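You operate a simulated robot arm through the tools that you are given. There is no shell and no other tool.

Carry out the task below with a simulated robot arm. There is one attempt and no reset: what you move stays moved.

Task
Fill clear tub 65 with sand to about its line, then lift it off the turntable onto the table.
Fine: lock the turntable before you feed; free it after, turn it one step on and leave it free; the other tubs stay empty on the turntable. Set down upright: what you pick out.

Only the result counts: the job must be done as asked and must still hold three seconds after the hand-in. Knocking over, shifting, dropping, spilling or breaking anything else fails it.

Robot
A 7-joint arm with a two-finger parallel gripper, fixed in place. Base frame: the origin is on the floor under the middle of its stand, x ahead of it, y to its left, z up. Readings come in cm, degrees, newtons and seconds.
With the tool pointing down near the work surface it reaches from about 30 to 68 cm from the base axis. Its first joint turns from -66.0 to 66.0 degrees. Payload 1.57 kg.
Tool frame: the origin (TCP) lies between the finger pads and is the grasp point; the fingertips stand 3 cm ahead of it; z points along the fingers, y is the line along which they close. Largest opening 11 cm; finger width 2.4, thickness 1.2; the body of the gripper, 4.8 by 11.2 cm, starts 7.8 cm behind the TCP.
Orientation is told as [roll, pitch, yaw] about the base's x, y, z axes, in that order, counted from this pose: with the fingers straight down and closing along the base's y, the tool's x points along the base's -x, its y along +y and its z along -z.

Tools
- The arm moves only by the tool arm_command. Its argument "steps" is a list of rows, each a list of 2 entries, a list of its own where there are three numbers: the shift along the base's x, y, z in units of 500 mm (1.0 is 500 mm), then the turn, a rotation vector about the base's x, y, z in units of 180 degrees (1.0 is 180 degrees). In form: [[[dx, dy, dz], [rx, ry, rz]], ...]. A call has 1 to 20 rows; each row is the pose to reach, as a shift and turn from the pose commanded when the call began. "hand" is the closure in counts, from 0 (fully open) to 255 (shut), set as the call begins (left out, the last holds). A call with a number of a shift or a turn outside -1 to 1 is refused whole. A row lasts 0.2 s, in which the tool goes at most 5 cm and 8.6 degrees; a call with a longer step from one row to the next is refused whole, and so is a gripper value outside its range. Where a pose cannot be reached the arm comes as near as it can. A force on the tool above 40 N (or 10 N above the force at the start of the call, whichever is more), or a blocked arm, ends the call early, and 0.2 s more pass. The fingers move at their own pace (about 10.8 cm/s each) and stop on an object; they squeeze with about 27 N. The grip force told is the motor's: it shows also when the fingers shut on nothing. Time passes only in rows, and 0.2 s behind the last, so rows that repeat a pose let the fingers close. The reply holds the time, the measured pose of the TCP, the force on the tool along the base axes, the opening and the grip force, in the units named above and with some noise, with the torque about the TCP (base axes, N m) and any sound that the robot's microphone picked up.
- Cameras (640 x 400 px; columns grow to the right, rows downward): "scene" is fixed at [17.79, -41.37, 139.41]; the picture's right is [0.55, -0.83, 0.00], its down [-0.55, -0.37, -0.75] and it looks along [0.62, 0.41, -0.67] (base axes); focal length 362 px, centre (320, 200). "wrist" rides on the gripper at [7, 1.6, -14.1] in the tool frame; the picture's right is [-0.23, 0.97, 0.00], its down [-0.86, -0.20, -0.48] and it looks along [-0.47, -0.11, 0.88] (tool axes); focal length 222 px, centre (320, 200).
- snapshot(camera): a new picture of that camera. No time passes.
- probe_pixels(camera, pixels): for up to 12 pixels [column, row] of the newest picture of that camera ("zoom" is the newest enlarged one), the place [x, y, z] in the base frame of the surface seen there, good to about 0.2 cm. No time passes.
- enlarge(camera, box): a new picture of the part [left, top, right, bottom] of that camera's present view, enlarged. No time passes.
- finish_job(): hands the job in; it is judged then, once.

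Unless the task says otherwise, let go and move clear before handing in.

The tools are called after "Emit:" by a JSON object that holds its "api" and its "payload". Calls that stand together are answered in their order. arm_command: Moves the arm, as the interface text tells. Its arguments: {"type":"object","properties":{"steps":{"type":"array"},"hand":{"type":"number"}},"required":["steps"]} The other tools are called the same way: snapshot (camera) takes a picture; probe_pixels (camera, pixels) gives the place of the surface under pixels of a picture; enlarge (camera, box) takes an enlarged picture of a part of a camera's view; finish_job () hands the job in.

At the start:

```text
time: 0.0
tool_pos: [39.92, -3.37, 100.07]
tool_rot: [0.0, -0.1, 0.0]
wrist_force: [-0.3, -0.3, -0.3]
moment: [0.0, -0.03, 0.01]
width: 11.03
gripper_force: 0.0
```

scene: 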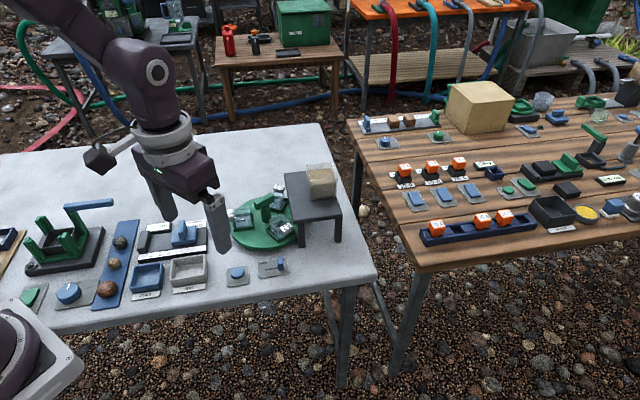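
wrist: 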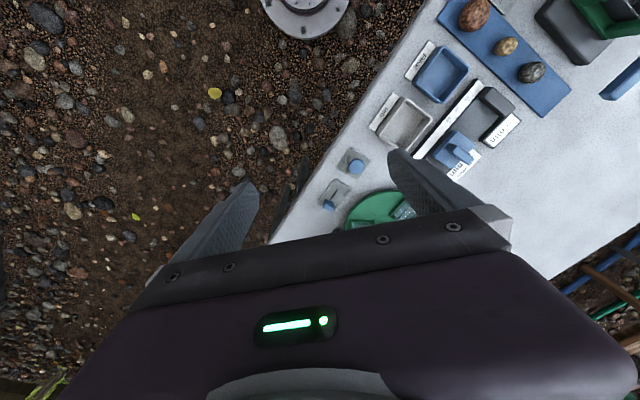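

The scene picture shows a green turntable near pixel (265,225) with clear tubs, a dark stand with a hopper-like box at (320,185), and knobs at (236,274) and (272,267). I'll enlarge these parts to see them better.

Emit:
{"api": "enlarge", "payload": {"camera": "scene", "box": [200, 150, 360, 300]}}

Emit:
{"api": "enlarge", "payload": {"camera": "scene", "box": [0, 180, 240, 330]}}

Emit:
{"api": "enlarge", "payload": {"camera": "wrist", "box": [300, 80, 560, 240]}}

```text
2.67 times, centred on (280, 225) of scene
```

zoom: 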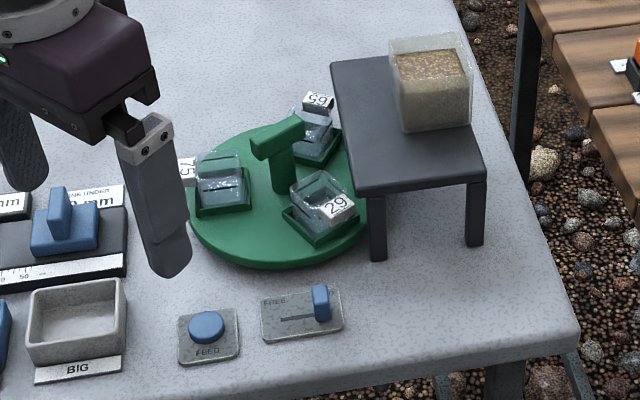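

```text
2.67 times, centred on (120, 255) of scene
```

zoom: 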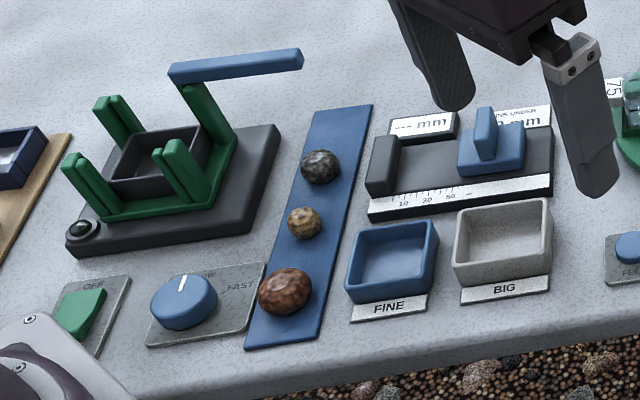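

```text
2.46 times, centred on (430, 160) of wrist
```

zoom: 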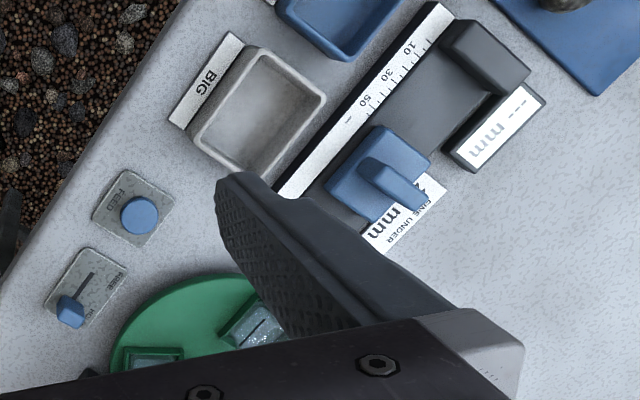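

The zoom shows tubs 75, 29 and one at the back that could read 59 or 65 upside down; I'll zoom in on each label and on the lock and feed controls.

Emit:
{"api": "enlarge", "payload": {"camera": "scene", "box": [260, 175, 300, 200]}}

Emit:
{"api": "enlarge", "payload": {"camera": "scene", "box": [225, 180, 305, 250]}}

Emit:
{"api": "enlarge", "payload": {"camera": "scene", "box": [240, 250, 304, 290]}}

Emit:
{"api": "enlarge", "payload": {"camera": "scene", "box": [270, 150, 350, 250]}}

```text
16.00 times, centred on (280, 188) of scene
```

zoom: 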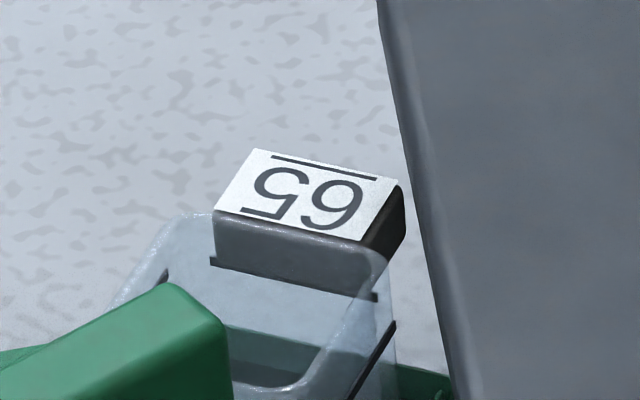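

```text
5.71 times, centred on (265, 215) of scene
```

zoom: 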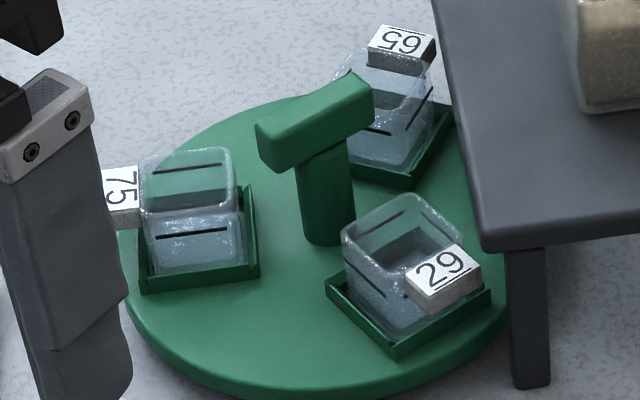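

```text
10.00 times, centred on (272, 270) of scene
```

zoom: 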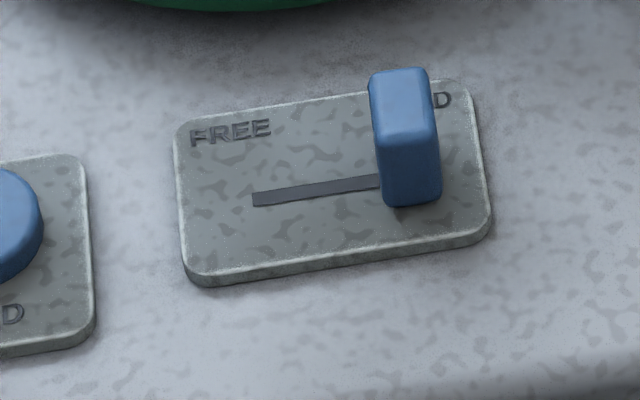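

```text
4.00 times, centred on (310, 200) of scene
```

zoom: 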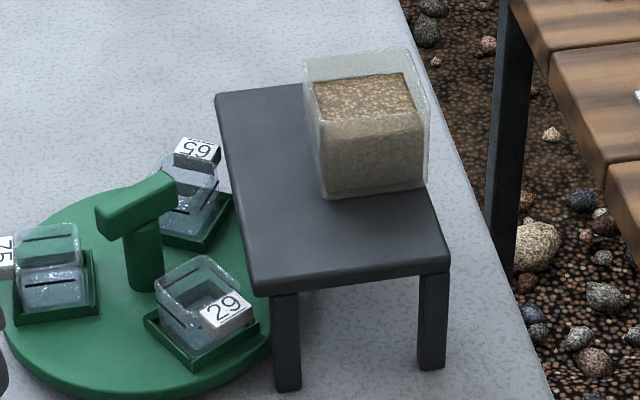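

Tub 65 is the one at the back (its underline marks it as upside down in the picture), and the slider seems to stand at the "...D" end. Now I'll probe the turntable, tubs, T-handle, stand, hopper and controls for geometry.

Emit:
{"api": "snapshot", "payload": {"camera": "scene"}}

Emit:
{"api": "probe_pixels", "payload": {"camera": "scene", "pixels": [[236, 272], [272, 268], [280, 264], [264, 266], [262, 248], [240, 238], [265, 200], [275, 194], [256, 203], [280, 188], [287, 219], [242, 217]]}}

Emit:
{"api": "probe_pixels", "payload": {"camera": "scene", "pixels": [[285, 174], [312, 171], [340, 212], [290, 222], [310, 200], [310, 172], [333, 170], [322, 182], [320, 172], [304, 243], [338, 240], [300, 225]]}}

```text
taken
```

scene: 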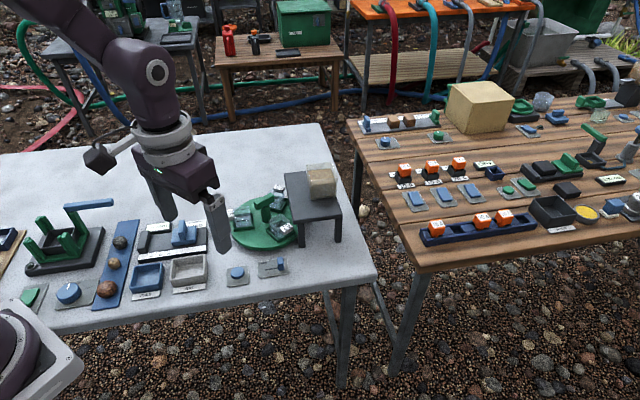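

```text
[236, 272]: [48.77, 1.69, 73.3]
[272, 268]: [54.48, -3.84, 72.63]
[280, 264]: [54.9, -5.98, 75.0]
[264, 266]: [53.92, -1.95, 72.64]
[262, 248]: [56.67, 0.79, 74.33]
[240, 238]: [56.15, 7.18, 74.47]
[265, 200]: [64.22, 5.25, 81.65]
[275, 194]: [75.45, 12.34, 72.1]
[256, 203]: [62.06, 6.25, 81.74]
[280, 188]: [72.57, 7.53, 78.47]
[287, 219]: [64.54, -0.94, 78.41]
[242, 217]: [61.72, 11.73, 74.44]
```

```text
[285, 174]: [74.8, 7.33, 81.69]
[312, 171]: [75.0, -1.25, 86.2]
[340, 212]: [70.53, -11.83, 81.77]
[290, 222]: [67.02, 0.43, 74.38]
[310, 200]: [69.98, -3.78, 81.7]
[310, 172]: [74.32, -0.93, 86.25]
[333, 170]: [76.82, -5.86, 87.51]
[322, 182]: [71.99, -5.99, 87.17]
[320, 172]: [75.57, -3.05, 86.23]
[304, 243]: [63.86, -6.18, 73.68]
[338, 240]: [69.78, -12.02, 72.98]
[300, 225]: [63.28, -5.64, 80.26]
```

The table top is at z≈72.1 and the turntable at z≈74.4. I'll enlarge the turntable again and probe the rim, handle and tub details with the zoomed pixels.

Emit:
{"api": "enlarge", "payload": {"camera": "scene", "box": [225, 180, 305, 250]}}

Emit:
{"api": "probe_pixels", "payload": {"camera": "zoom", "pixels": [[170, 345], [235, 375], [300, 380], [440, 375], [490, 345], [130, 320], [260, 107], [200, 130], [160, 150], [310, 98], [350, 395], [400, 383]]}}

Emit:
{"api": "probe_pixels", "payload": {"camera": "zoom", "pixels": [[262, 125], [295, 150], [368, 92], [340, 75], [315, 108], [325, 200], [325, 238], [405, 35], [445, 262], [118, 190], [195, 245], [195, 280]]}}

Emit:
{"api": "probe_pixels", "payload": {"camera": "zoom", "pixels": [[140, 275], [145, 290], [258, 278], [255, 187], [330, 280], [395, 358], [490, 290], [345, 178], [412, 185], [452, 115], [425, 150], [437, 105]]}}

```text
5.71 times, centred on (265, 215) of scene
```

zoom: 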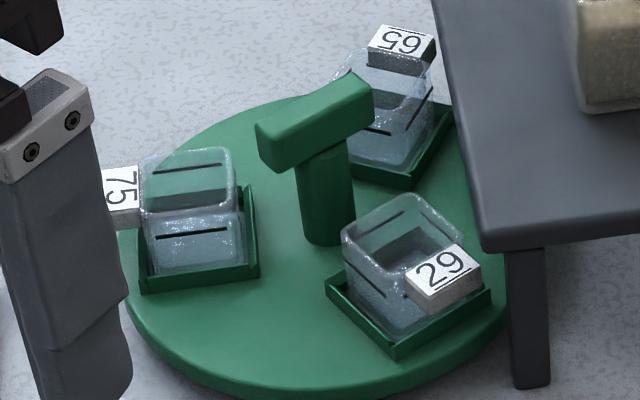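

```text
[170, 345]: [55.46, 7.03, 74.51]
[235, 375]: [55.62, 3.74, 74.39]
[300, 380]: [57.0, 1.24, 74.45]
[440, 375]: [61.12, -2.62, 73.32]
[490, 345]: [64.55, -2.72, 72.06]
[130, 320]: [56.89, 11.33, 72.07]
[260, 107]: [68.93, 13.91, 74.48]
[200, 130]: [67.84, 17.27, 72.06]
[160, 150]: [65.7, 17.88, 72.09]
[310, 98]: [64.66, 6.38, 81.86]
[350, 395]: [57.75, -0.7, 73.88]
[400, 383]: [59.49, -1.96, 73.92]
```

```text
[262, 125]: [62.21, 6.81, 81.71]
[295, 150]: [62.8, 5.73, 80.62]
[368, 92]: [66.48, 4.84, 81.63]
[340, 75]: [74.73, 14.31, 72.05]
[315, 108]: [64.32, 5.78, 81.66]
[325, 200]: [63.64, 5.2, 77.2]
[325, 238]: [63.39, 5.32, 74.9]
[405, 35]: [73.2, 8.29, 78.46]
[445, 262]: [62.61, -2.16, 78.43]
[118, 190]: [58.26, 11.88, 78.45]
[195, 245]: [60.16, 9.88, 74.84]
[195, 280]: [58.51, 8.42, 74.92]
```

```text
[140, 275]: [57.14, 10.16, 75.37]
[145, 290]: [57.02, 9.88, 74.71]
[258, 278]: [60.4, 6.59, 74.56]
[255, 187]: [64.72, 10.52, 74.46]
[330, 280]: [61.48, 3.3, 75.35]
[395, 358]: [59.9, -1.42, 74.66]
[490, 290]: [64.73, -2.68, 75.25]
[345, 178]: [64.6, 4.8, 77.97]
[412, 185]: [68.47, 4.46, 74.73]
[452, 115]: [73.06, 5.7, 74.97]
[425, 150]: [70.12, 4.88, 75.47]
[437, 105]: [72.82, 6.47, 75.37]
```

The picture suggests three slots 120° apart about a centre near (64.5, 5.5), and a feed stand to the far right of it. I'll move the hand forward and stay high to get a wrist view of the turntable and stand.

Emit:
{"api": "arm_command", "payload": {"steps": [[[0.04, 0.03, 0.0], [0, 0, 0]], [[0.08, 0.06, 0.0], [0, 0, 0]], [[0.12, 0.09, 0.0], [0, 0, 0]], [[0.16, 0.12, 0.0], [0, 0, 0]], [[0.2, 0.15, 0.0], [0, 0, 0]], [[0.2, 0.15, 0.0], [0, 0, 0]]], "hand": 0}}

Emit:
{"api": "snapshot", "payload": {"camera": "wrist"}}

Emit:
{"api": "snapshot", "payload": {"camera": "scene"}}

```text
time: 1.4
tool_pos: [49.85, 4.14, 99.9]
tool_rot: [0.0, 0.0, 0.1]
wrist_force: [0.3, -0.3, -0.7]
moment: [0.0, -0.02, 0.03]
width: 11.0
gripper_force: 0.0
```

```text
taken
```

wrist: 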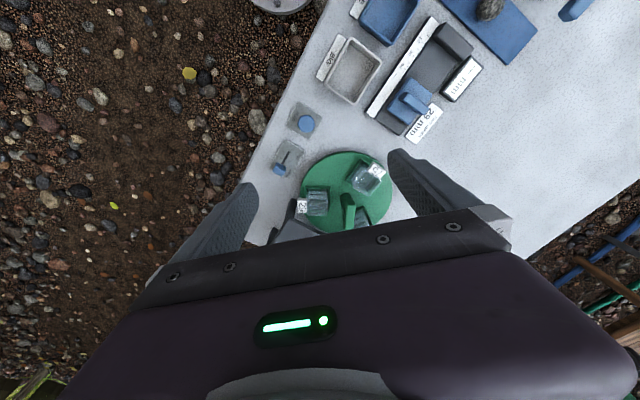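

```text
taken
```

scene: 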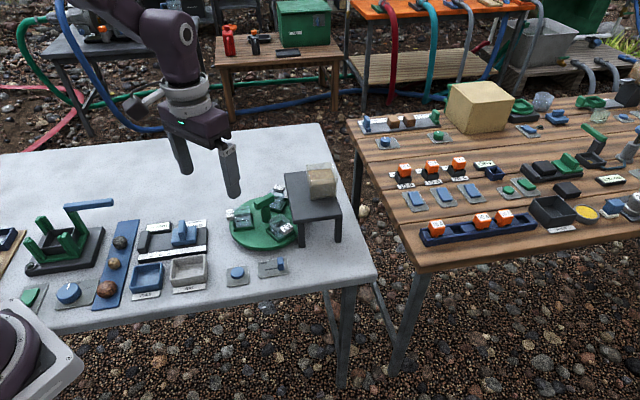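

The view from above confirms three tubs around a T-handle. Next I'll tilt the hand to look forward and down so I can see under the stand where the spout is.

Emit:
{"api": "arm_command", "payload": {"steps": [[[-0.014, -0.006, -0.028], [0, -0.04, 0]], [[-0.028, -0.012, -0.056], [0, -0.08, 0]], [[-0.042, -0.018, -0.084], [0, -0.12, 0]], [[-0.056, -0.024, -0.112], [0, -0.16, 0]], [[-0.07, -0.03, -0.14], [0, -0.2, 0]], [[-0.084, -0.036, -0.168], [0, -0.24, 0]], [[-0.1, -0.042, -0.2], [0, -0.278, 0]], [[-0.1, -0.042, -0.2], [0, -0.278, 0]]]}}

Emit:
{"api": "snapshot", "payload": {"camera": "wrist"}}

Emit:
{"api": "enlarge", "payload": {"camera": "scene", "box": [225, 180, 305, 250]}}

```text
time: 3.2
tool_pos: [46.13, 3.35, 91.49]
tool_rot: [0.7, -35.0, 1.3]
wrist_force: [-0.2, -1.3, -0.1]
moment: [0.03, -0.01, -0.01]
width: 11.0
gripper_force: 0.1
out of reach, approached as far as the arm can: row 5, 6, 7, 8
```

```text
taken
```

wrist: 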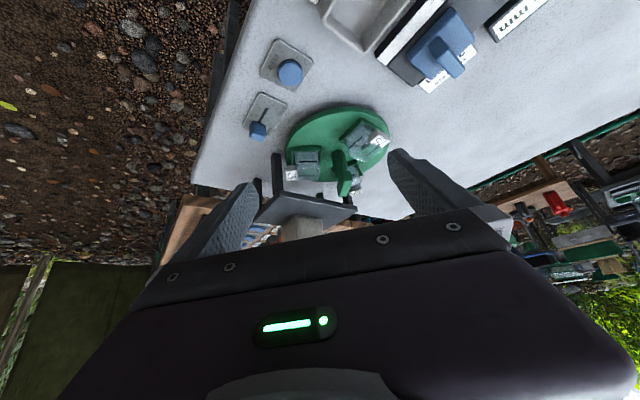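

```text
5.71 times, centred on (265, 215) of scene
```

zoom: 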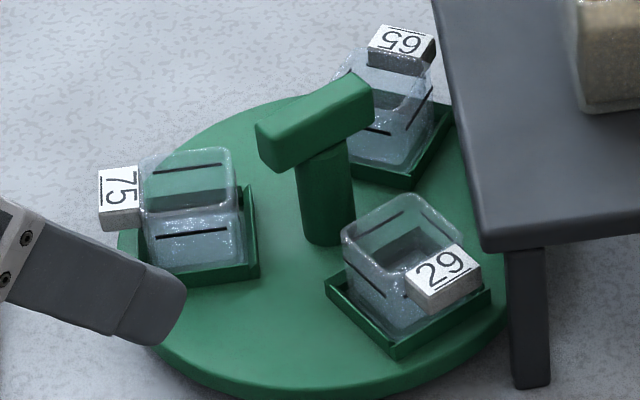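

The arm stopped at 35° of tilt, but the wrist view now shows the stand and turntable at about (300,170). I'll enlarge that area.

Emit:
{"api": "enlarge", "payload": {"camera": "wrist", "box": [240, 90, 400, 240]}}

Emit:
{"api": "enlarge", "payload": {"camera": "wrist", "box": [230, 30, 330, 150]}}

Emit:
{"api": "enlarge", "payload": {"camera": "scene", "box": [255, 245, 295, 285]}}

```text
2.67 times, centred on (320, 165) of wrist
```

zoom: 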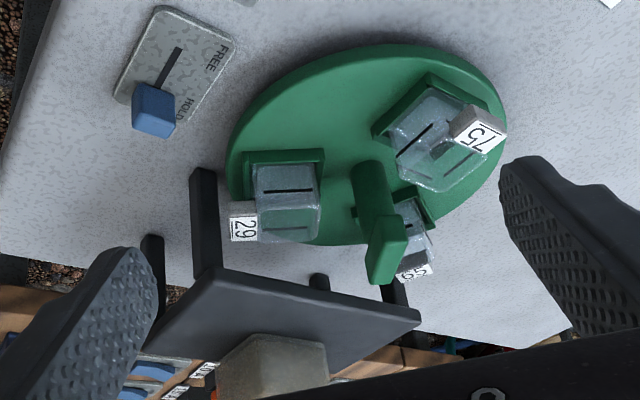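

```text
3.33 times, centred on (280, 90) of wrist
```

zoom: 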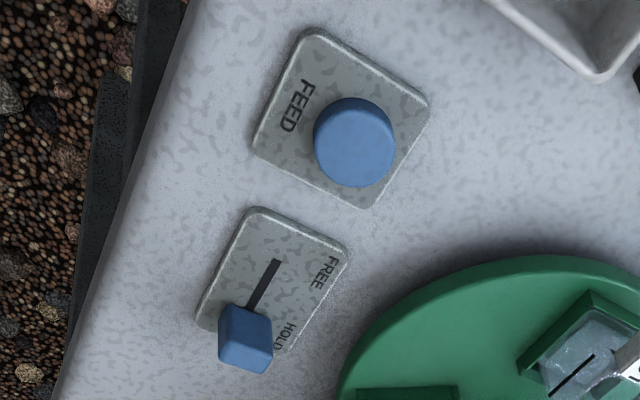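

```text
10.00 times, centred on (275, 265) of scene
```

zoom: 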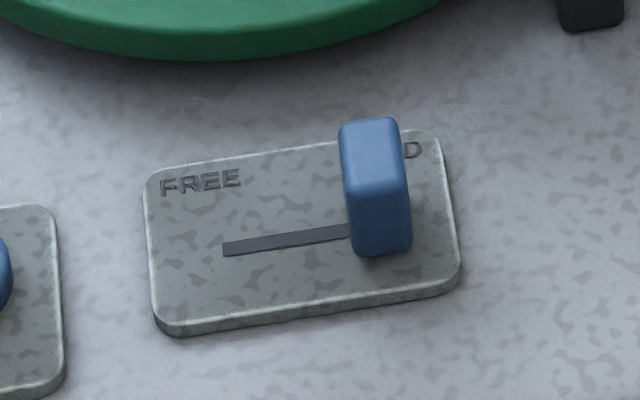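

The lock slider reads FREE/HOLD and is now at HOLD. I'll probe the stand and hopper in detail to locate where the sand will fall.

Emit:
{"api": "enlarge", "payload": {"camera": "scene", "box": [275, 150, 350, 250]}}

Emit:
{"api": "probe_pixels", "payload": {"camera": "zoom", "pixels": [[200, 95], [300, 85], [435, 260], [245, 285], [310, 195], [400, 185], [320, 130], [410, 120], [290, 60], [385, 55], [405, 90], [280, 380]]}}

Emit:
{"api": "probe_pixels", "payload": {"camera": "zoom", "pixels": [[230, 170], [220, 130], [240, 260], [258, 320], [270, 330], [285, 388], [430, 365], [305, 190], [290, 170], [300, 190], [405, 195], [420, 180]]}}

```text
4.00 times, centred on (312, 200) of scene
```

zoom: 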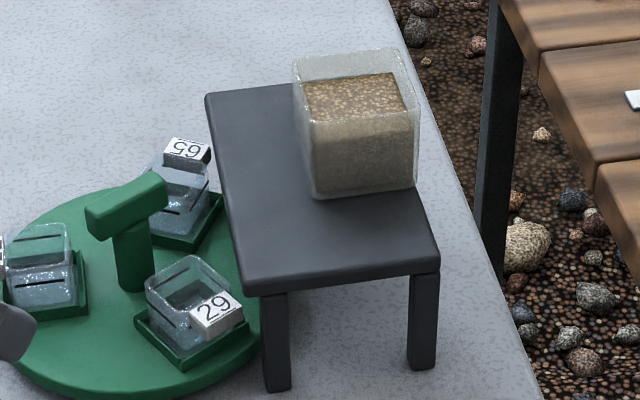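

```text
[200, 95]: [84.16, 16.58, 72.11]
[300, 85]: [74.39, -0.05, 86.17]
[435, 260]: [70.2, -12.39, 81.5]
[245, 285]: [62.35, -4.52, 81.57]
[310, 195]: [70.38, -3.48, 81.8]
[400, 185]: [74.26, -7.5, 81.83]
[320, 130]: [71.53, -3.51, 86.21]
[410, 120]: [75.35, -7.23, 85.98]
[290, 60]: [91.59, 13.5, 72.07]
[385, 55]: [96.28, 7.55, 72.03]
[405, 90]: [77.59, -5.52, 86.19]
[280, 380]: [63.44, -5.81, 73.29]
```

```text
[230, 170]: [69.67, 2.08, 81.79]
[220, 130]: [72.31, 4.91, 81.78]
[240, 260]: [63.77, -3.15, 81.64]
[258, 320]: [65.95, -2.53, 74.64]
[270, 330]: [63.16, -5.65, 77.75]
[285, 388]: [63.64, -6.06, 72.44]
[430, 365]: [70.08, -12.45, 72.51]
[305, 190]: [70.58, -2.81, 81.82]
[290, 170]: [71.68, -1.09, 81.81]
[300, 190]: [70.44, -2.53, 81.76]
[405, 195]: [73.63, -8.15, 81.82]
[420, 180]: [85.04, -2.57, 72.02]
```

The stand is set at 45° with its near edge facing the turntable at −45° from the centre, while tub 65 sits at about +15°. I'll probe the controls precisely next, then level the hand.

Emit:
{"api": "enlarge", "payload": {"camera": "scene", "box": [225, 250, 295, 290]}}

Emit:
{"api": "arm_command", "payload": {"steps": [[[0, 0, 0.03], [0, 0.04, 0]], [[0, 0, 0.06], [0, 0.08, 0]]]}}

```text
9.14 times, centred on (260, 270) of scene
```

zoom: 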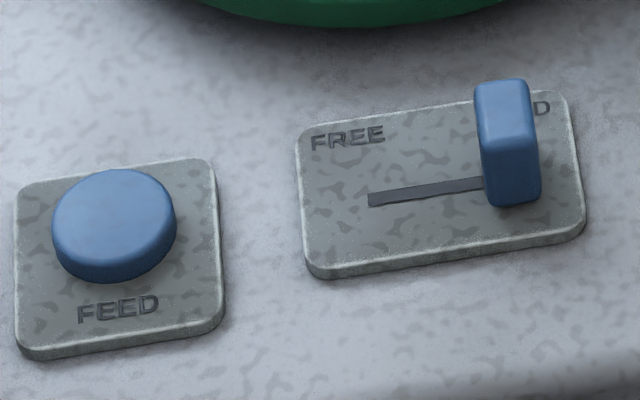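

```text
time: 3.8
tool_pos: [46.26, 3.27, 94.78]
tool_rot: [1.1, -20.9, 1.3]
wrist_force: [0.3, 0.0, 0.0]
moment: [-0.05, -0.01, 0.03]
width: 10.99
gripper_force: 0.0
```

The commanded pose was clipped to the pose actually reached, so I can level from there. Probing the zoom's slider knob, slot and feed button now.

Emit:
{"api": "probe_pixels", "payload": {"camera": "zoom", "pixels": [[372, 199], [480, 184], [300, 140], [568, 95], [582, 232], [318, 272], [478, 90], [524, 84], [482, 130], [534, 125], [492, 200], [538, 198]]}}

Emit:
{"api": "probe_pixels", "payload": {"camera": "zoom", "pixels": [[112, 215], [60, 235], [165, 210], [100, 178], [125, 262], [20, 190], [210, 162], [220, 320], [28, 350], [505, 100], [508, 86], [510, 118]]}}

Emit:
{"api": "arm_command", "payload": {"steps": [[[0.02, 0, 0.02], [0, 0.04, 0]], [[0.04, 0, 0.04], [0, 0.08, 0]], [[0.06, 0, 0.06], [0, 0.116, 0]], [[0.06, 0, 0.06], [0, 0.116, 0]]]}}

```text
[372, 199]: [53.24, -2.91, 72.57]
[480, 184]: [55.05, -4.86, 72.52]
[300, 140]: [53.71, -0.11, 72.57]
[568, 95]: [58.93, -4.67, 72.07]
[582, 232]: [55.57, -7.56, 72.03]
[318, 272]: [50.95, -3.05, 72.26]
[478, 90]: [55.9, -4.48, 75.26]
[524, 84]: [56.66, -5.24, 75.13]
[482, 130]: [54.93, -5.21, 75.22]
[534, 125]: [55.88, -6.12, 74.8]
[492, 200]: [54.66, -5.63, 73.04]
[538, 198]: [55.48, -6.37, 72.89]
```

```text
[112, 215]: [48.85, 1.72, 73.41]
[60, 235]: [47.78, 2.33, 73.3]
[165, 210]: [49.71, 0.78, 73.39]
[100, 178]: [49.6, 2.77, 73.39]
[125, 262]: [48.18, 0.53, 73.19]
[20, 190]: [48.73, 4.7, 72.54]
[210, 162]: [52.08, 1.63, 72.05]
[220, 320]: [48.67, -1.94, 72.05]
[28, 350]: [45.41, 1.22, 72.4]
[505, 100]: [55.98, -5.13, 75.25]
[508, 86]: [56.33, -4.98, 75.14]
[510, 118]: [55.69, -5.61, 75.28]
```

```text
time: 4.8
tool_pos: [49.37, 3.33, 97.72]
tool_rot: [1.5, 0.3, 1.2]
wrist_force: [0.4, 0.1, -0.2]
moment: [-0.04, 0.0, -0.04]
width: 11.02
gripper_force: 0.1
```

The slider knob is at (55.75, −5.3) with its top at z 75.2, and its slot runs along (0.707, −0.707) toward FREE at about (53.25, −2.9). I'll level the hand and move above the knob.

Emit:
{"api": "arm_command", "payload": {"steps": [[[0.03, -0.04, -0.03], [-0.0083, -0.0017, -0.0067]], [[0.06, -0.08, -0.07], [-0.0083, -0.0017, -0.0067]], [[0.09, -0.12, -0.12], [-0.0083, -0.0017, -0.0067]], [[0.11, -0.15, -0.17], [-0.0083, -0.0017, -0.0067]], [[0.128, -0.172, -0.234], [-0.0083, -0.0017, -0.0067]], [[0.128, -0.172, -0.234], [-0.0083, -0.0017, -0.0067]]], "hand": 151}}

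Emit:
{"api": "arm_command", "payload": {"steps": [[[0, 0, 0], [0, 0, 0.042]], [[0, 0, 0], [0, 0, 0.084]], [[0, 0, 0], [0, 0, 0.126]], [[0, 0, 0], [0, 0, 0.168]], [[0, 0, 0], [0, 0, 0.21]], [[0, 0, 0], [0, 0, 0.25]], [[0, 0, 0], [0, 0, 0.25]]]}}

Emit:
{"api": "snapshot", "payload": {"camera": "scene"}}

Emit:
{"api": "snapshot", "payload": {"camera": "wrist"}}

```text
time: 6.2
tool_pos: [55.7, -5.27, 85.89]
tool_rot: [0.1, -0.2, -0.1]
wrist_force: [0.3, 0.1, -0.4]
moment: [-0.01, 0.01, -0.02]
width: 4.51
gripper_force: 0.0
```

```text
time: 7.8
tool_pos: [55.53, -5.39, 86.12]
tool_rot: [0.0, 0.0, 45.0]
wrist_force: [-0.3, 0.5, -0.4]
moment: [0.01, -0.02, 0.01]
width: 4.52
gripper_force: 0.1
```

```text
taken
```

scene: 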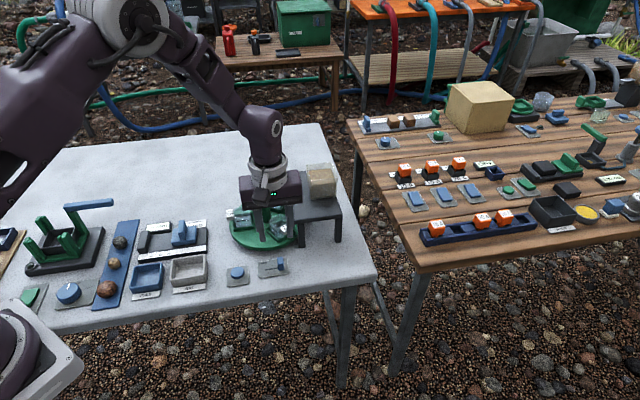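

```text
taken
```

wrist: 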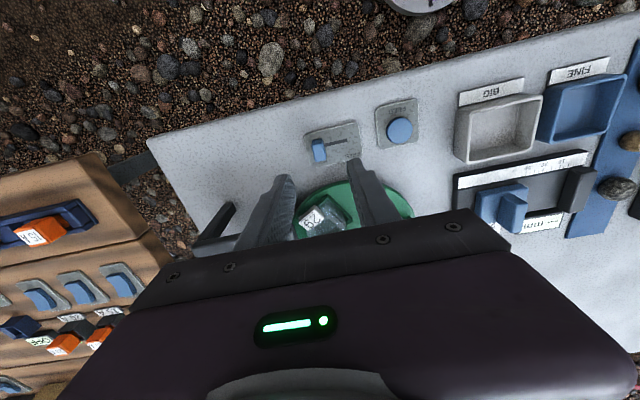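

The hand is now level at (55.6, −5.3, 86) with yaw 45 and a 4.5 cm opening. I'll lower it to just above the knob and check alignment.

Emit:
{"api": "arm_command", "payload": {"steps": [[[0, 0, -0.05], [0, 0, 0]], [[0, 0, -0.1], [0, 0, 0]], [[0, 0, -0.14], [0, 0, 0]], [[0, 0, -0.14], [0, 0, 0]]]}}

Emit:
{"api": "snapshot", "payload": {"camera": "wrist"}}

Emit:
{"api": "enlarge", "payload": {"camera": "wrist", "box": [240, 100, 400, 240]}}

Emit:
{"api": "enlarge", "payload": {"camera": "scene", "box": [215, 180, 335, 290]}}

```text
time: 8.8
tool_pos: [55.61, -5.36, 78.92]
tool_rot: [0.1, -0.1, 45.0]
wrist_force: [0.2, -0.2, 0.6]
moment: [-0.01, -0.03, -0.04]
width: 4.51
gripper_force: 0.1
```

```text
taken
```

wrist: 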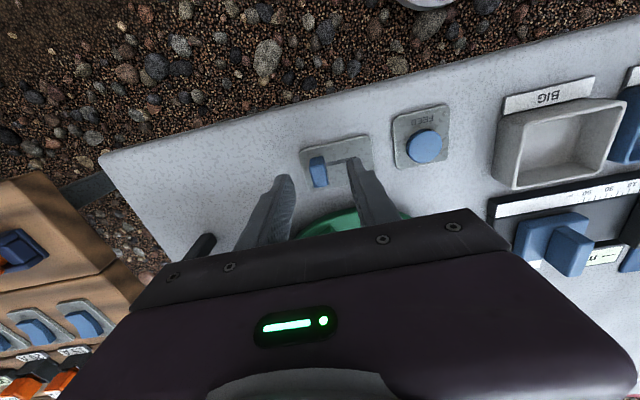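

```text
2.86 times, centred on (320, 170) of wrist
```

zoom: 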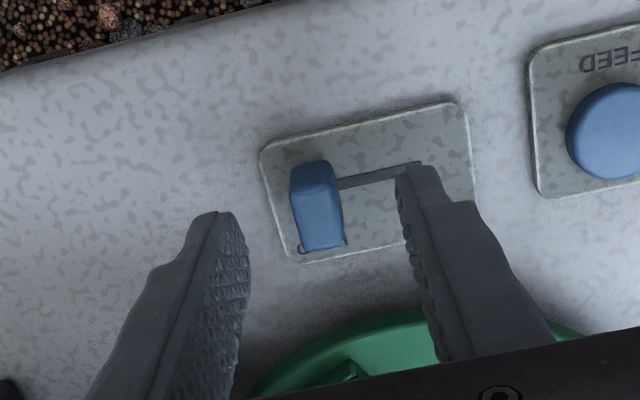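

```text
3.64 times, centred on (275, 235) of scene
```

zoom: 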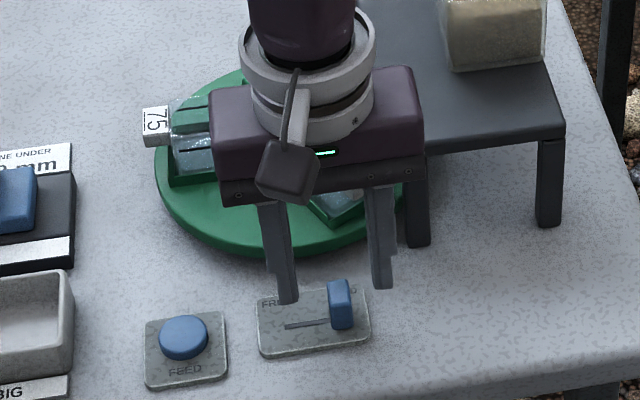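

The knob top is at the expected place between the fingertips (zoom 317,205 matches the tool axis). I'll lower 2.7 cm and close on it.

Emit:
{"api": "arm_command", "payload": {"steps": [[[0, 0, -0.03], [0, 0, 0]], [[0, 0, -0.054], [0, 0, 0]], [[0, 0, -0.054], [0, 0, 0]]]}}

Emit:
{"api": "enlarge", "payload": {"camera": "scene", "box": [225, 210, 315, 290]}}

Emit:
{"api": "enlarge", "payload": {"camera": "wrist", "box": [240, 100, 400, 240]}}

```text
time: 9.6
tool_pos: [55.67, -5.38, 76.31]
tool_rot: [-0.1, -0.1, 44.8]
wrist_force: [0.2, -0.1, 0.0]
moment: [0.01, -0.01, -0.03]
width: 4.49
gripper_force: 0.1
```

```text
5.00 times, centred on (270, 250) of scene
```

zoom: 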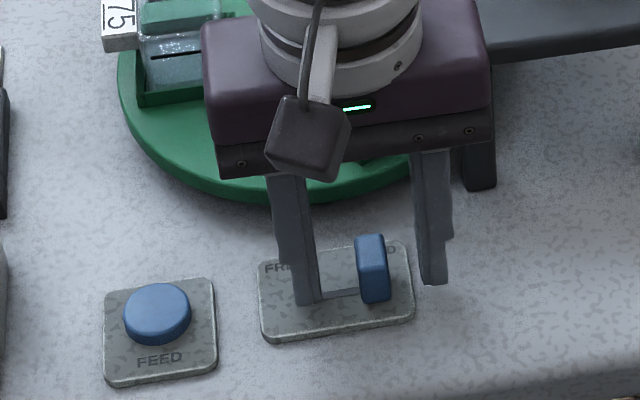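

```text
2.86 times, centred on (320, 170) of wrist
```

zoom: 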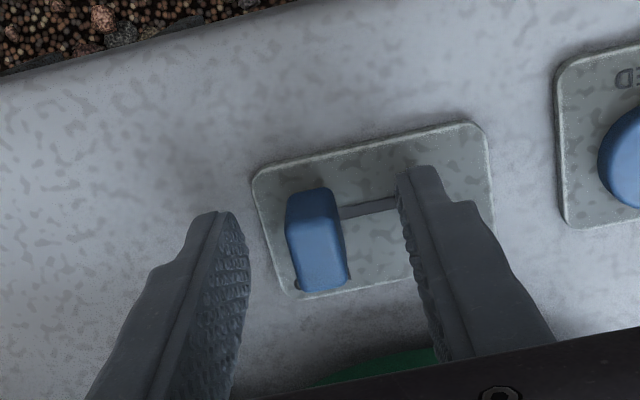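

The knob stands between the open fingers in both views. I'll close on it.

Emit:
{"api": "arm_command", "payload": {"steps": [[[0, 0, 0], [0, 0, 0]], [[0, 0, 0], [0, 0, 0]], [[0, 0, 0], [0, 0, 0]]], "hand": 255}}

Emit:
{"api": "enlarge", "payload": {"camera": "wrist", "box": [240, 100, 400, 240]}}

```text
time: 10.4
tool_pos: [55.61, -5.36, 76.29]
tool_rot: [0.0, -0.1, 44.9]
wrist_force: [1.8, -1.8, -3.6]
moment: [0.04, -0.14, 0.03]
width: 1.32
gripper_force: 30.0
```

```text
2.86 times, centred on (320, 170) of wrist
```

zoom: 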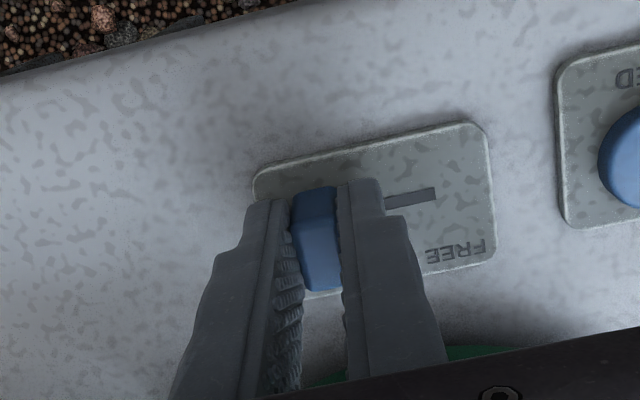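

The fingers hold the knob (width 1.32, 30 N). I'll slide it 3.4 cm toward FREE along (−0.707, 0.707) in small rows.

Emit:
{"api": "arm_command", "payload": {"steps": [[[-0.008, 0.008, 0], [0, 0, 0]], [[-0.016, 0.016, 0], [0, 0, 0]], [[-0.024, 0.024, 0], [0, 0, 0]], [[-0.032, 0.032, 0], [0, 0, 0]], [[-0.04, 0.04, 0], [0, 0, 0]], [[-0.048, 0.048, 0], [0, 0, 0]], [[-0.048, 0.048, 0], [0, 0, 0]]]}}

Emit:
{"api": "enlarge", "payload": {"camera": "wrist", "box": [240, 100, 400, 240]}}

```text
time: 12.0
tool_pos: [53.19, -2.97, 76.21]
tool_rot: [0.0, -0.2, 44.8]
wrist_force: [2.4, 1.6, -23.3]
moment: [0.04, -0.17, 0.05]
width: 1.31
gripper_force: 29.7
```

```text
2.86 times, centred on (320, 170) of wrist
```

zoom: 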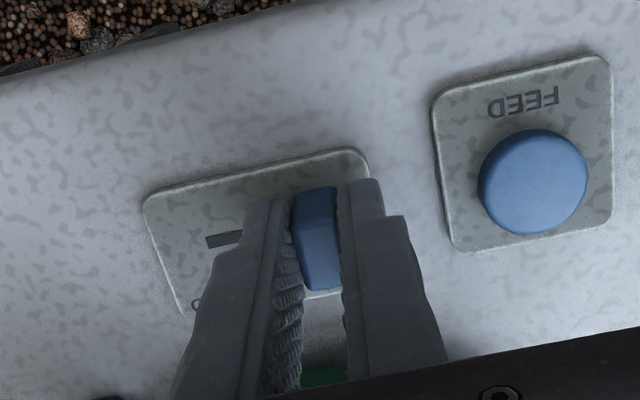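

The knob is now at (53.2, −3.0), the FREE end of the slot. I'll open the fingers and lift away.

Emit:
{"api": "arm_command", "payload": {"steps": [[[-0.048, 0.048, 0], [0, 0, 0]]], "hand": 151}}

Emit:
{"api": "snapshot", "payload": {"camera": "wrist"}}

```text
time: 12.4
tool_pos: [51.07, -0.77, 76.41]
tool_rot: [-0.4, -0.3, 44.8]
wrist_force: [20.9, -18.4, -5.2]
moment: [-0.13, -0.38, -0.01]
width: 6.98
gripper_force: 13.5
```

```text
taken
```

wrist: 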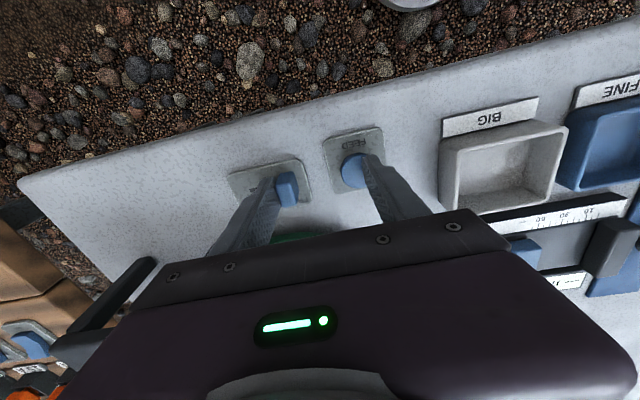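

I wrongly repeated the shift, so the hand went 3.4 cm past: the finger is pushing the knob at its FREE stop and the other finger is near the FEED button at (350,170). No sound or upward force showed a press; I'll ease up and back at once.

Emit:
{"api": "arm_command", "payload": {"steps": [[[0.006, -0.006, 0.012], [0, 0, 0]], [[0.018, -0.018, 0.03], [0, 0, 0]], [[0.035, -0.035, 0.06], [0, 0, 0]], [[0.045, -0.045, 0.12], [0, 0, 0]], [[0.045, -0.045, 0.2], [0, 0, 0]], [[0.045, -0.045, 0.24], [0, 0, 0]], [[0.045, -0.045, 0.24], [0, 0, 0]]]}}

Emit:
{"api": "snapshot", "payload": {"camera": "wrist"}}

Emit:
{"api": "snapshot", "payload": {"camera": "scene"}}

Emit:
{"api": "enlarge", "payload": {"camera": "scene", "box": [215, 170, 335, 290]}}

```text
time: 14.0
tool_pos: [53.02, -2.78, 88.18]
tool_rot: [0.0, -0.1, 44.9]
wrist_force: [0.1, -0.1, 0.6]
moment: [-0.03, 0.0, -0.02]
width: 4.48
gripper_force: 0.1
```

```text
taken
```

wrist: 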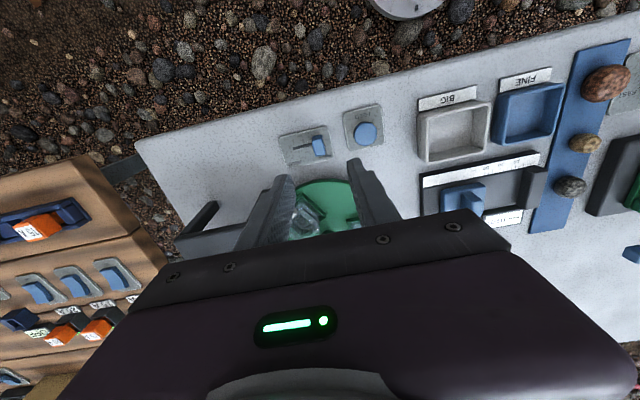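

```text
taken
```

scene: 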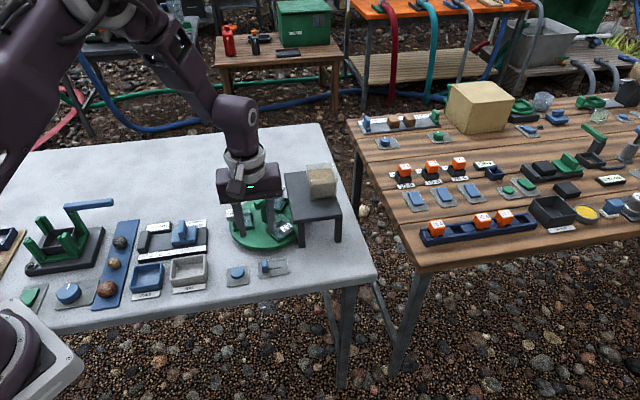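

```text
3.33 times, centred on (275, 230) of scene
```

zoom: 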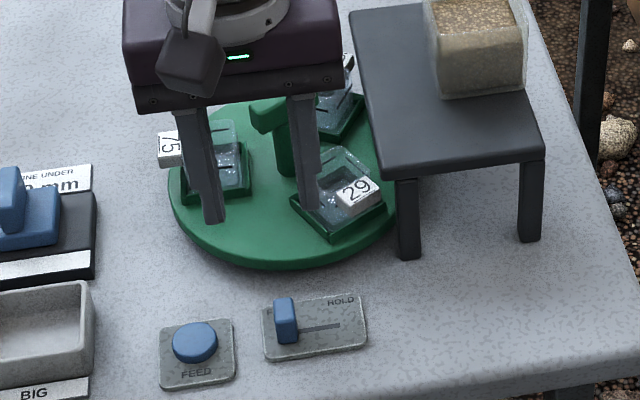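

The slider is at FREE, nothing spilled, and HOLD is now readable. Next I'll move above the T-handle at about (64.55, 5.75), yaw −15 so the fingers close across the bar.

Emit:
{"api": "arm_command", "payload": {"steps": [[[0.02, 0.015, 0.02], [0, 0, -0.042]], [[0.05, 0.035, 0.04], [0, 0, -0.084]], [[0.08, 0.06, 0.06], [0, 0, -0.126]], [[0.11, 0.085, 0.08], [0, 0, -0.168]], [[0.14, 0.11, 0.08], [0, 0, -0.21]], [[0.17, 0.13, 0.08], [0, 0, -0.252]], [[0.2, 0.15, 0.08], [0, 0, -0.294]], [[0.23, 0.171, 0.08], [0, 0, -0.333]], [[0.23, 0.171, 0.08], [0, 0, -0.333]]], "hand": 172}}

Emit:
{"api": "snapshot", "payload": {"camera": "wrist"}}

Emit:
{"api": "snapshot", "payload": {"camera": "scene"}}

Emit:
{"api": "enlarge", "payload": {"camera": "wrist", "box": [220, 60, 420, 240]}}

```text
time: 16.0
tool_pos: [64.53, 5.84, 92.26]
tool_rot: [0.0, -0.2, -15.2]
wrist_force: [-0.1, 0.4, -0.2]
moment: [-0.02, -0.02, -0.02]
width: 3.59
gripper_force: 0.0
```

```text
taken
```

wrist: 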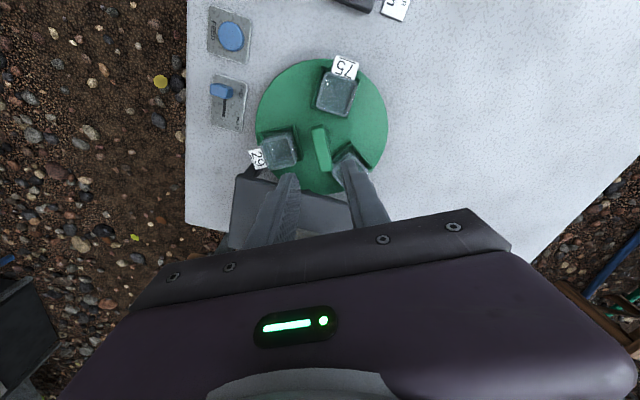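

```text
taken
```

scene: 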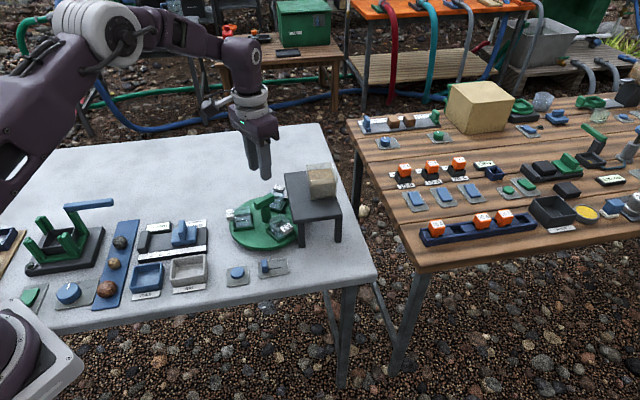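

```text
2.22 times, centred on (320, 150) of wrist
```

zoom: 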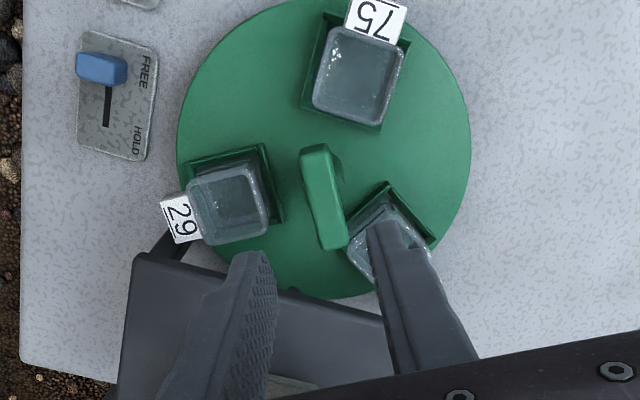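

This view looks straight down on the turntable with the bar at zoom (323,197). I'll probe the bar ends and tub rims from it.

Emit:
{"api": "probe_pixels", "payload": {"camera": "zoom", "pixels": [[306, 156], [324, 150], [342, 234], [326, 240], [324, 196], [316, 198], [333, 194], [344, 200], [320, 110], [392, 120], [330, 30], [215, 240]]}}

Emit:
{"api": "probe_pixels", "payload": {"camera": "zoom", "pixels": [[230, 205], [190, 180], [262, 190], [265, 230], [360, 75], [375, 15], [180, 218], [180, 130], [470, 130], [330, 2], [345, 215], [130, 265]]}}

```text
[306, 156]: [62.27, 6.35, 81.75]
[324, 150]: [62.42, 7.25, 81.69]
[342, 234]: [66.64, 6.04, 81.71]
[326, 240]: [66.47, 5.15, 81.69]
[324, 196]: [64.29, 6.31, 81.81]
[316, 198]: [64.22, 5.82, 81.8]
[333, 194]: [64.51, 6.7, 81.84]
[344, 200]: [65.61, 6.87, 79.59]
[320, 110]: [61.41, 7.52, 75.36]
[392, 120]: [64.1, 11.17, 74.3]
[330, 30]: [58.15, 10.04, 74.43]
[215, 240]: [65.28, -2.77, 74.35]
```

```text
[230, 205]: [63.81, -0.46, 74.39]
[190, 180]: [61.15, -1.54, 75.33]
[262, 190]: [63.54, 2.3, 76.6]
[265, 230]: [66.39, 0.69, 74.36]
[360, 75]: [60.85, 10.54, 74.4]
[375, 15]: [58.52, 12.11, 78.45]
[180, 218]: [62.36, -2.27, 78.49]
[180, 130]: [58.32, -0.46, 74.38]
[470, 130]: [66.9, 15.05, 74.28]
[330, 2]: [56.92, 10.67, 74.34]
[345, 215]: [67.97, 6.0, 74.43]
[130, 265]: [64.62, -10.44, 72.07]
```

The bar is centred near (64.48, 6.1), top z 81.75, about 1.3 cm wide, running at −15°. I'll centre over it and lower so the fingertips end around z 79, above the tub rims.

Emit:
{"api": "arm_command", "payload": {"steps": [[[0, 0.003, -0.05], [0, 0, 0]], [[0, 0.006, -0.1], [0, 0, 0]], [[-0.001, 0.006, -0.15], [0, 0, 0]], [[-0.001, 0.006, -0.15], [0, 0, 0]]]}}

Emit:
{"api": "enlarge", "payload": {"camera": "wrist", "box": [220, 60, 420, 240]}}

Emit:
{"api": "enlarge", "payload": {"camera": "scene", "box": [215, 150, 335, 260]}}

```text
time: 17.0
tool_pos: [64.45, 6.03, 84.81]
tool_rot: [0.0, -0.1, -15.0]
wrist_force: [0.3, 0.0, -0.4]
moment: [-0.02, 0.03, 0.0]
width: 3.58
gripper_force: 0.1
```

```text
2.22 times, centred on (320, 150) of wrist
```

zoom: 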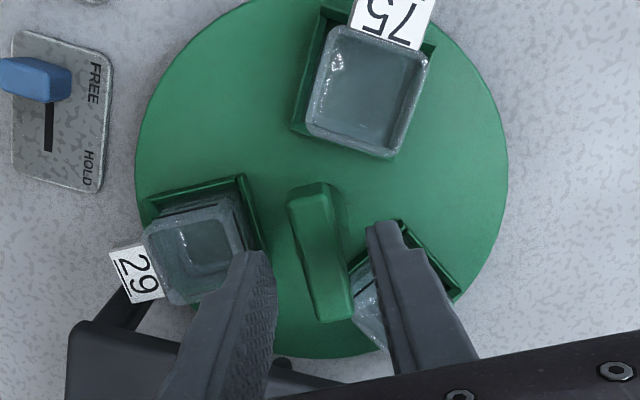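

```text
3.64 times, centred on (275, 205) of scene
```

zoom: 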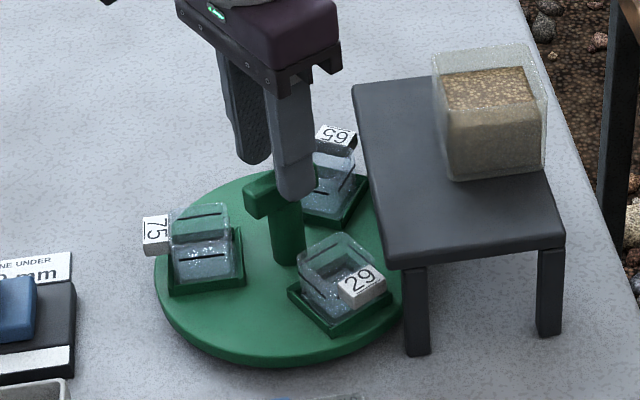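

The bar lies between the fingers with room on both sides. I'll lower 2.8 cm and close on it.

Emit:
{"api": "arm_command", "payload": {"steps": [[[0, 0, -0.03], [0, 0, 0]], [[0, 0, -0.056], [0, 0, 0]], [[0, 0, -0.056], [0, 0, 0]]]}}

Emit:
{"api": "arm_command", "payload": {"steps": [[[0, 0, 0], [0, 0, 0]], [[0, 0, 0], [0, 0, 0]], [[0, 0, 0], [0, 0, 0]]], "hand": 255}}

Emit:
{"api": "enlarge", "payload": {"camera": "wrist", "box": [220, 60, 420, 240]}}

Emit:
{"api": "enlarge", "payload": {"camera": "scene", "box": [215, 150, 335, 260]}}

```text
time: 17.8
tool_pos: [64.54, 6.06, 81.98]
tool_rot: [0.1, -0.1, -15.0]
wrist_force: [-0.4, 1.1, 0.4]
moment: [0.01, 0.03, 0.03]
width: 3.55
gripper_force: 0.1
```

```text
time: 18.6
tool_pos: [64.58, 6.02, 82.05]
tool_rot: [0.0, -0.1, -15.0]
wrist_force: [1.5, 3.9, -4.7]
moment: [-0.08, -0.25, 0.03]
width: 2.34
gripper_force: 35.7
```

```text
2.22 times, centred on (320, 150) of wrist
```

zoom: 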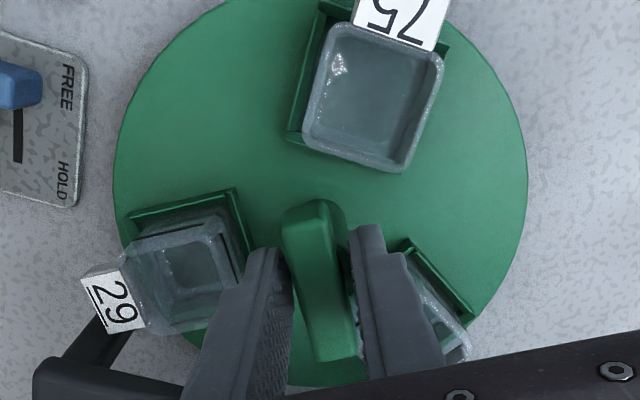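

```text
3.64 times, centred on (275, 205) of scene
```

zoom: 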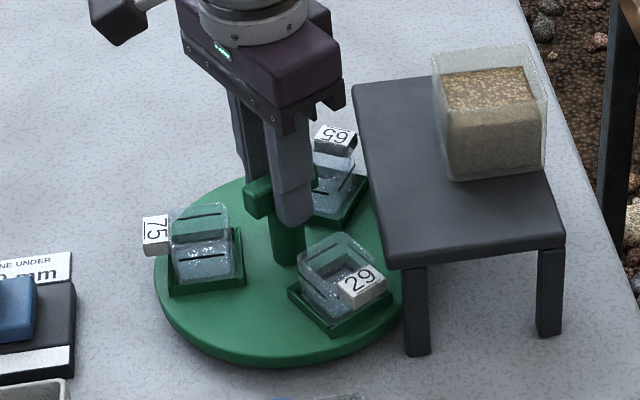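

Width reads 2.34, wider than the bar I probed, so the fingertips may be clasping the round post below the bar. I'll open, rise 0.9 cm and close again to hold the bar itself.

Emit:
{"api": "arm_command", "payload": {"steps": [[[0, 0, 0], [0, 0, 0]], [[0, 0, 0.018], [0, 0, 0]], [[0, 0, 0.018], [0, 0, 0]]], "hand": 172}}

Emit:
{"api": "arm_command", "payload": {"steps": [[[0, 0, 0], [0, 0, 0]], [[0, 0, 0], [0, 0, 0]], [[0, 0, 0], [0, 0, 0]]], "hand": 255}}

Emit:
{"api": "enlarge", "payload": {"camera": "wrist", "box": [220, 60, 420, 240]}}

Emit:
{"api": "enlarge", "payload": {"camera": "scene", "box": [235, 165, 315, 235]}}

```text
time: 19.4
tool_pos: [64.46, 6.02, 82.85]
tool_rot: [0.1, -0.1, -15.1]
wrist_force: [0.5, -0.1, -0.1]
moment: [0.0, 0.0, 0.03]
width: 3.57
gripper_force: 0.1
```

```text
time: 20.2
tool_pos: [64.48, 6.13, 82.98]
tool_rot: [0.2, 0.0, -15.0]
wrist_force: [1.5, 5.1, -0.2]
moment: [-0.07, 0.01, 0.02]
width: 1.59
gripper_force: 31.4
```

```text
2.22 times, centred on (320, 150) of wrist
```

zoom: 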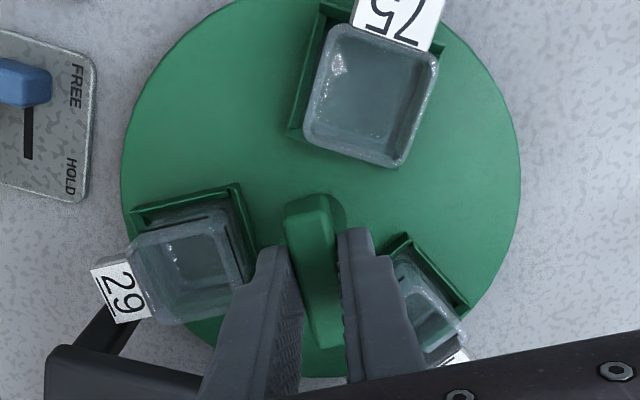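

```text
5.71 times, centred on (275, 200) of scene
```

zoom: 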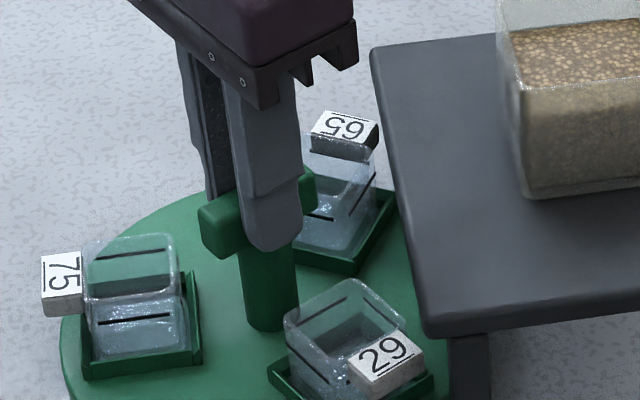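

Now the fingers hold the bar itself (width 1.59). Before turning, I'll check the stand leg near tub 65 for clearance.

Emit:
{"api": "snapshot", "payload": {"camera": "wrist"}}

Emit:
{"api": "enlarge", "payload": {"camera": "wrist", "box": [340, 130, 460, 220]}}

Emit:
{"api": "enlarge", "payload": {"camera": "scene", "box": [265, 165, 305, 205]}}

```text
taken
```

wrist: 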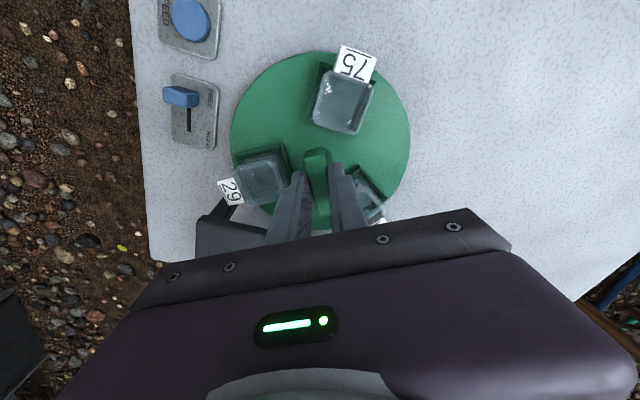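

```text
4.44 times, centred on (400, 175) of wrist
```

zoom: 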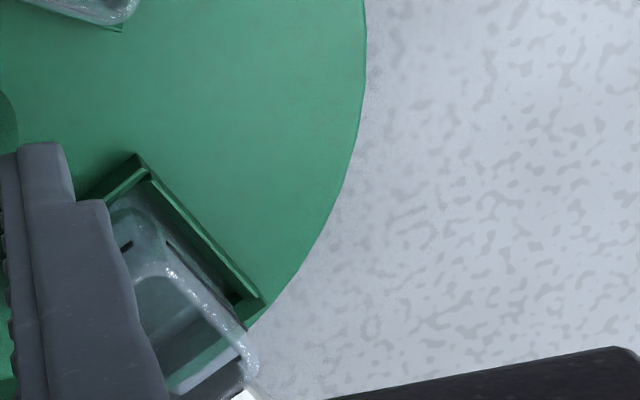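

```text
10.00 times, centred on (285, 185) of scene
```

zoom: 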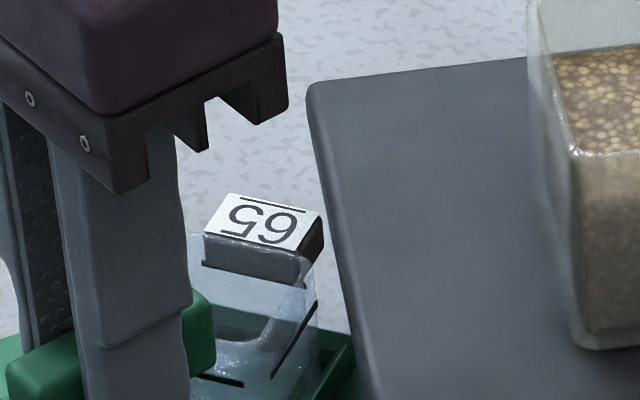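

I'll probe the label corners and the stand's far-left corner from this zoom.

Emit:
{"api": "probe_pixels", "payload": {"camera": "zoom", "pixels": [[232, 197], [318, 214], [294, 249], [208, 234], [313, 92], [318, 110], [335, 200], [355, 300], [308, 275], [318, 240], [525, 62], [430, 75]]}}

```text
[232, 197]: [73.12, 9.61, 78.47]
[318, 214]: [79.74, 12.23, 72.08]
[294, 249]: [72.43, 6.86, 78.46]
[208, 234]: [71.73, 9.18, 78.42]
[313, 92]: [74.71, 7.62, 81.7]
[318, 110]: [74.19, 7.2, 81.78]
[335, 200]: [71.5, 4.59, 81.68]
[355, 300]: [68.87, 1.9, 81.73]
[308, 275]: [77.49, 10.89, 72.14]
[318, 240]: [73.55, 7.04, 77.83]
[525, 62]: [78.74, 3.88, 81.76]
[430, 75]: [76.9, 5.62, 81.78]
```

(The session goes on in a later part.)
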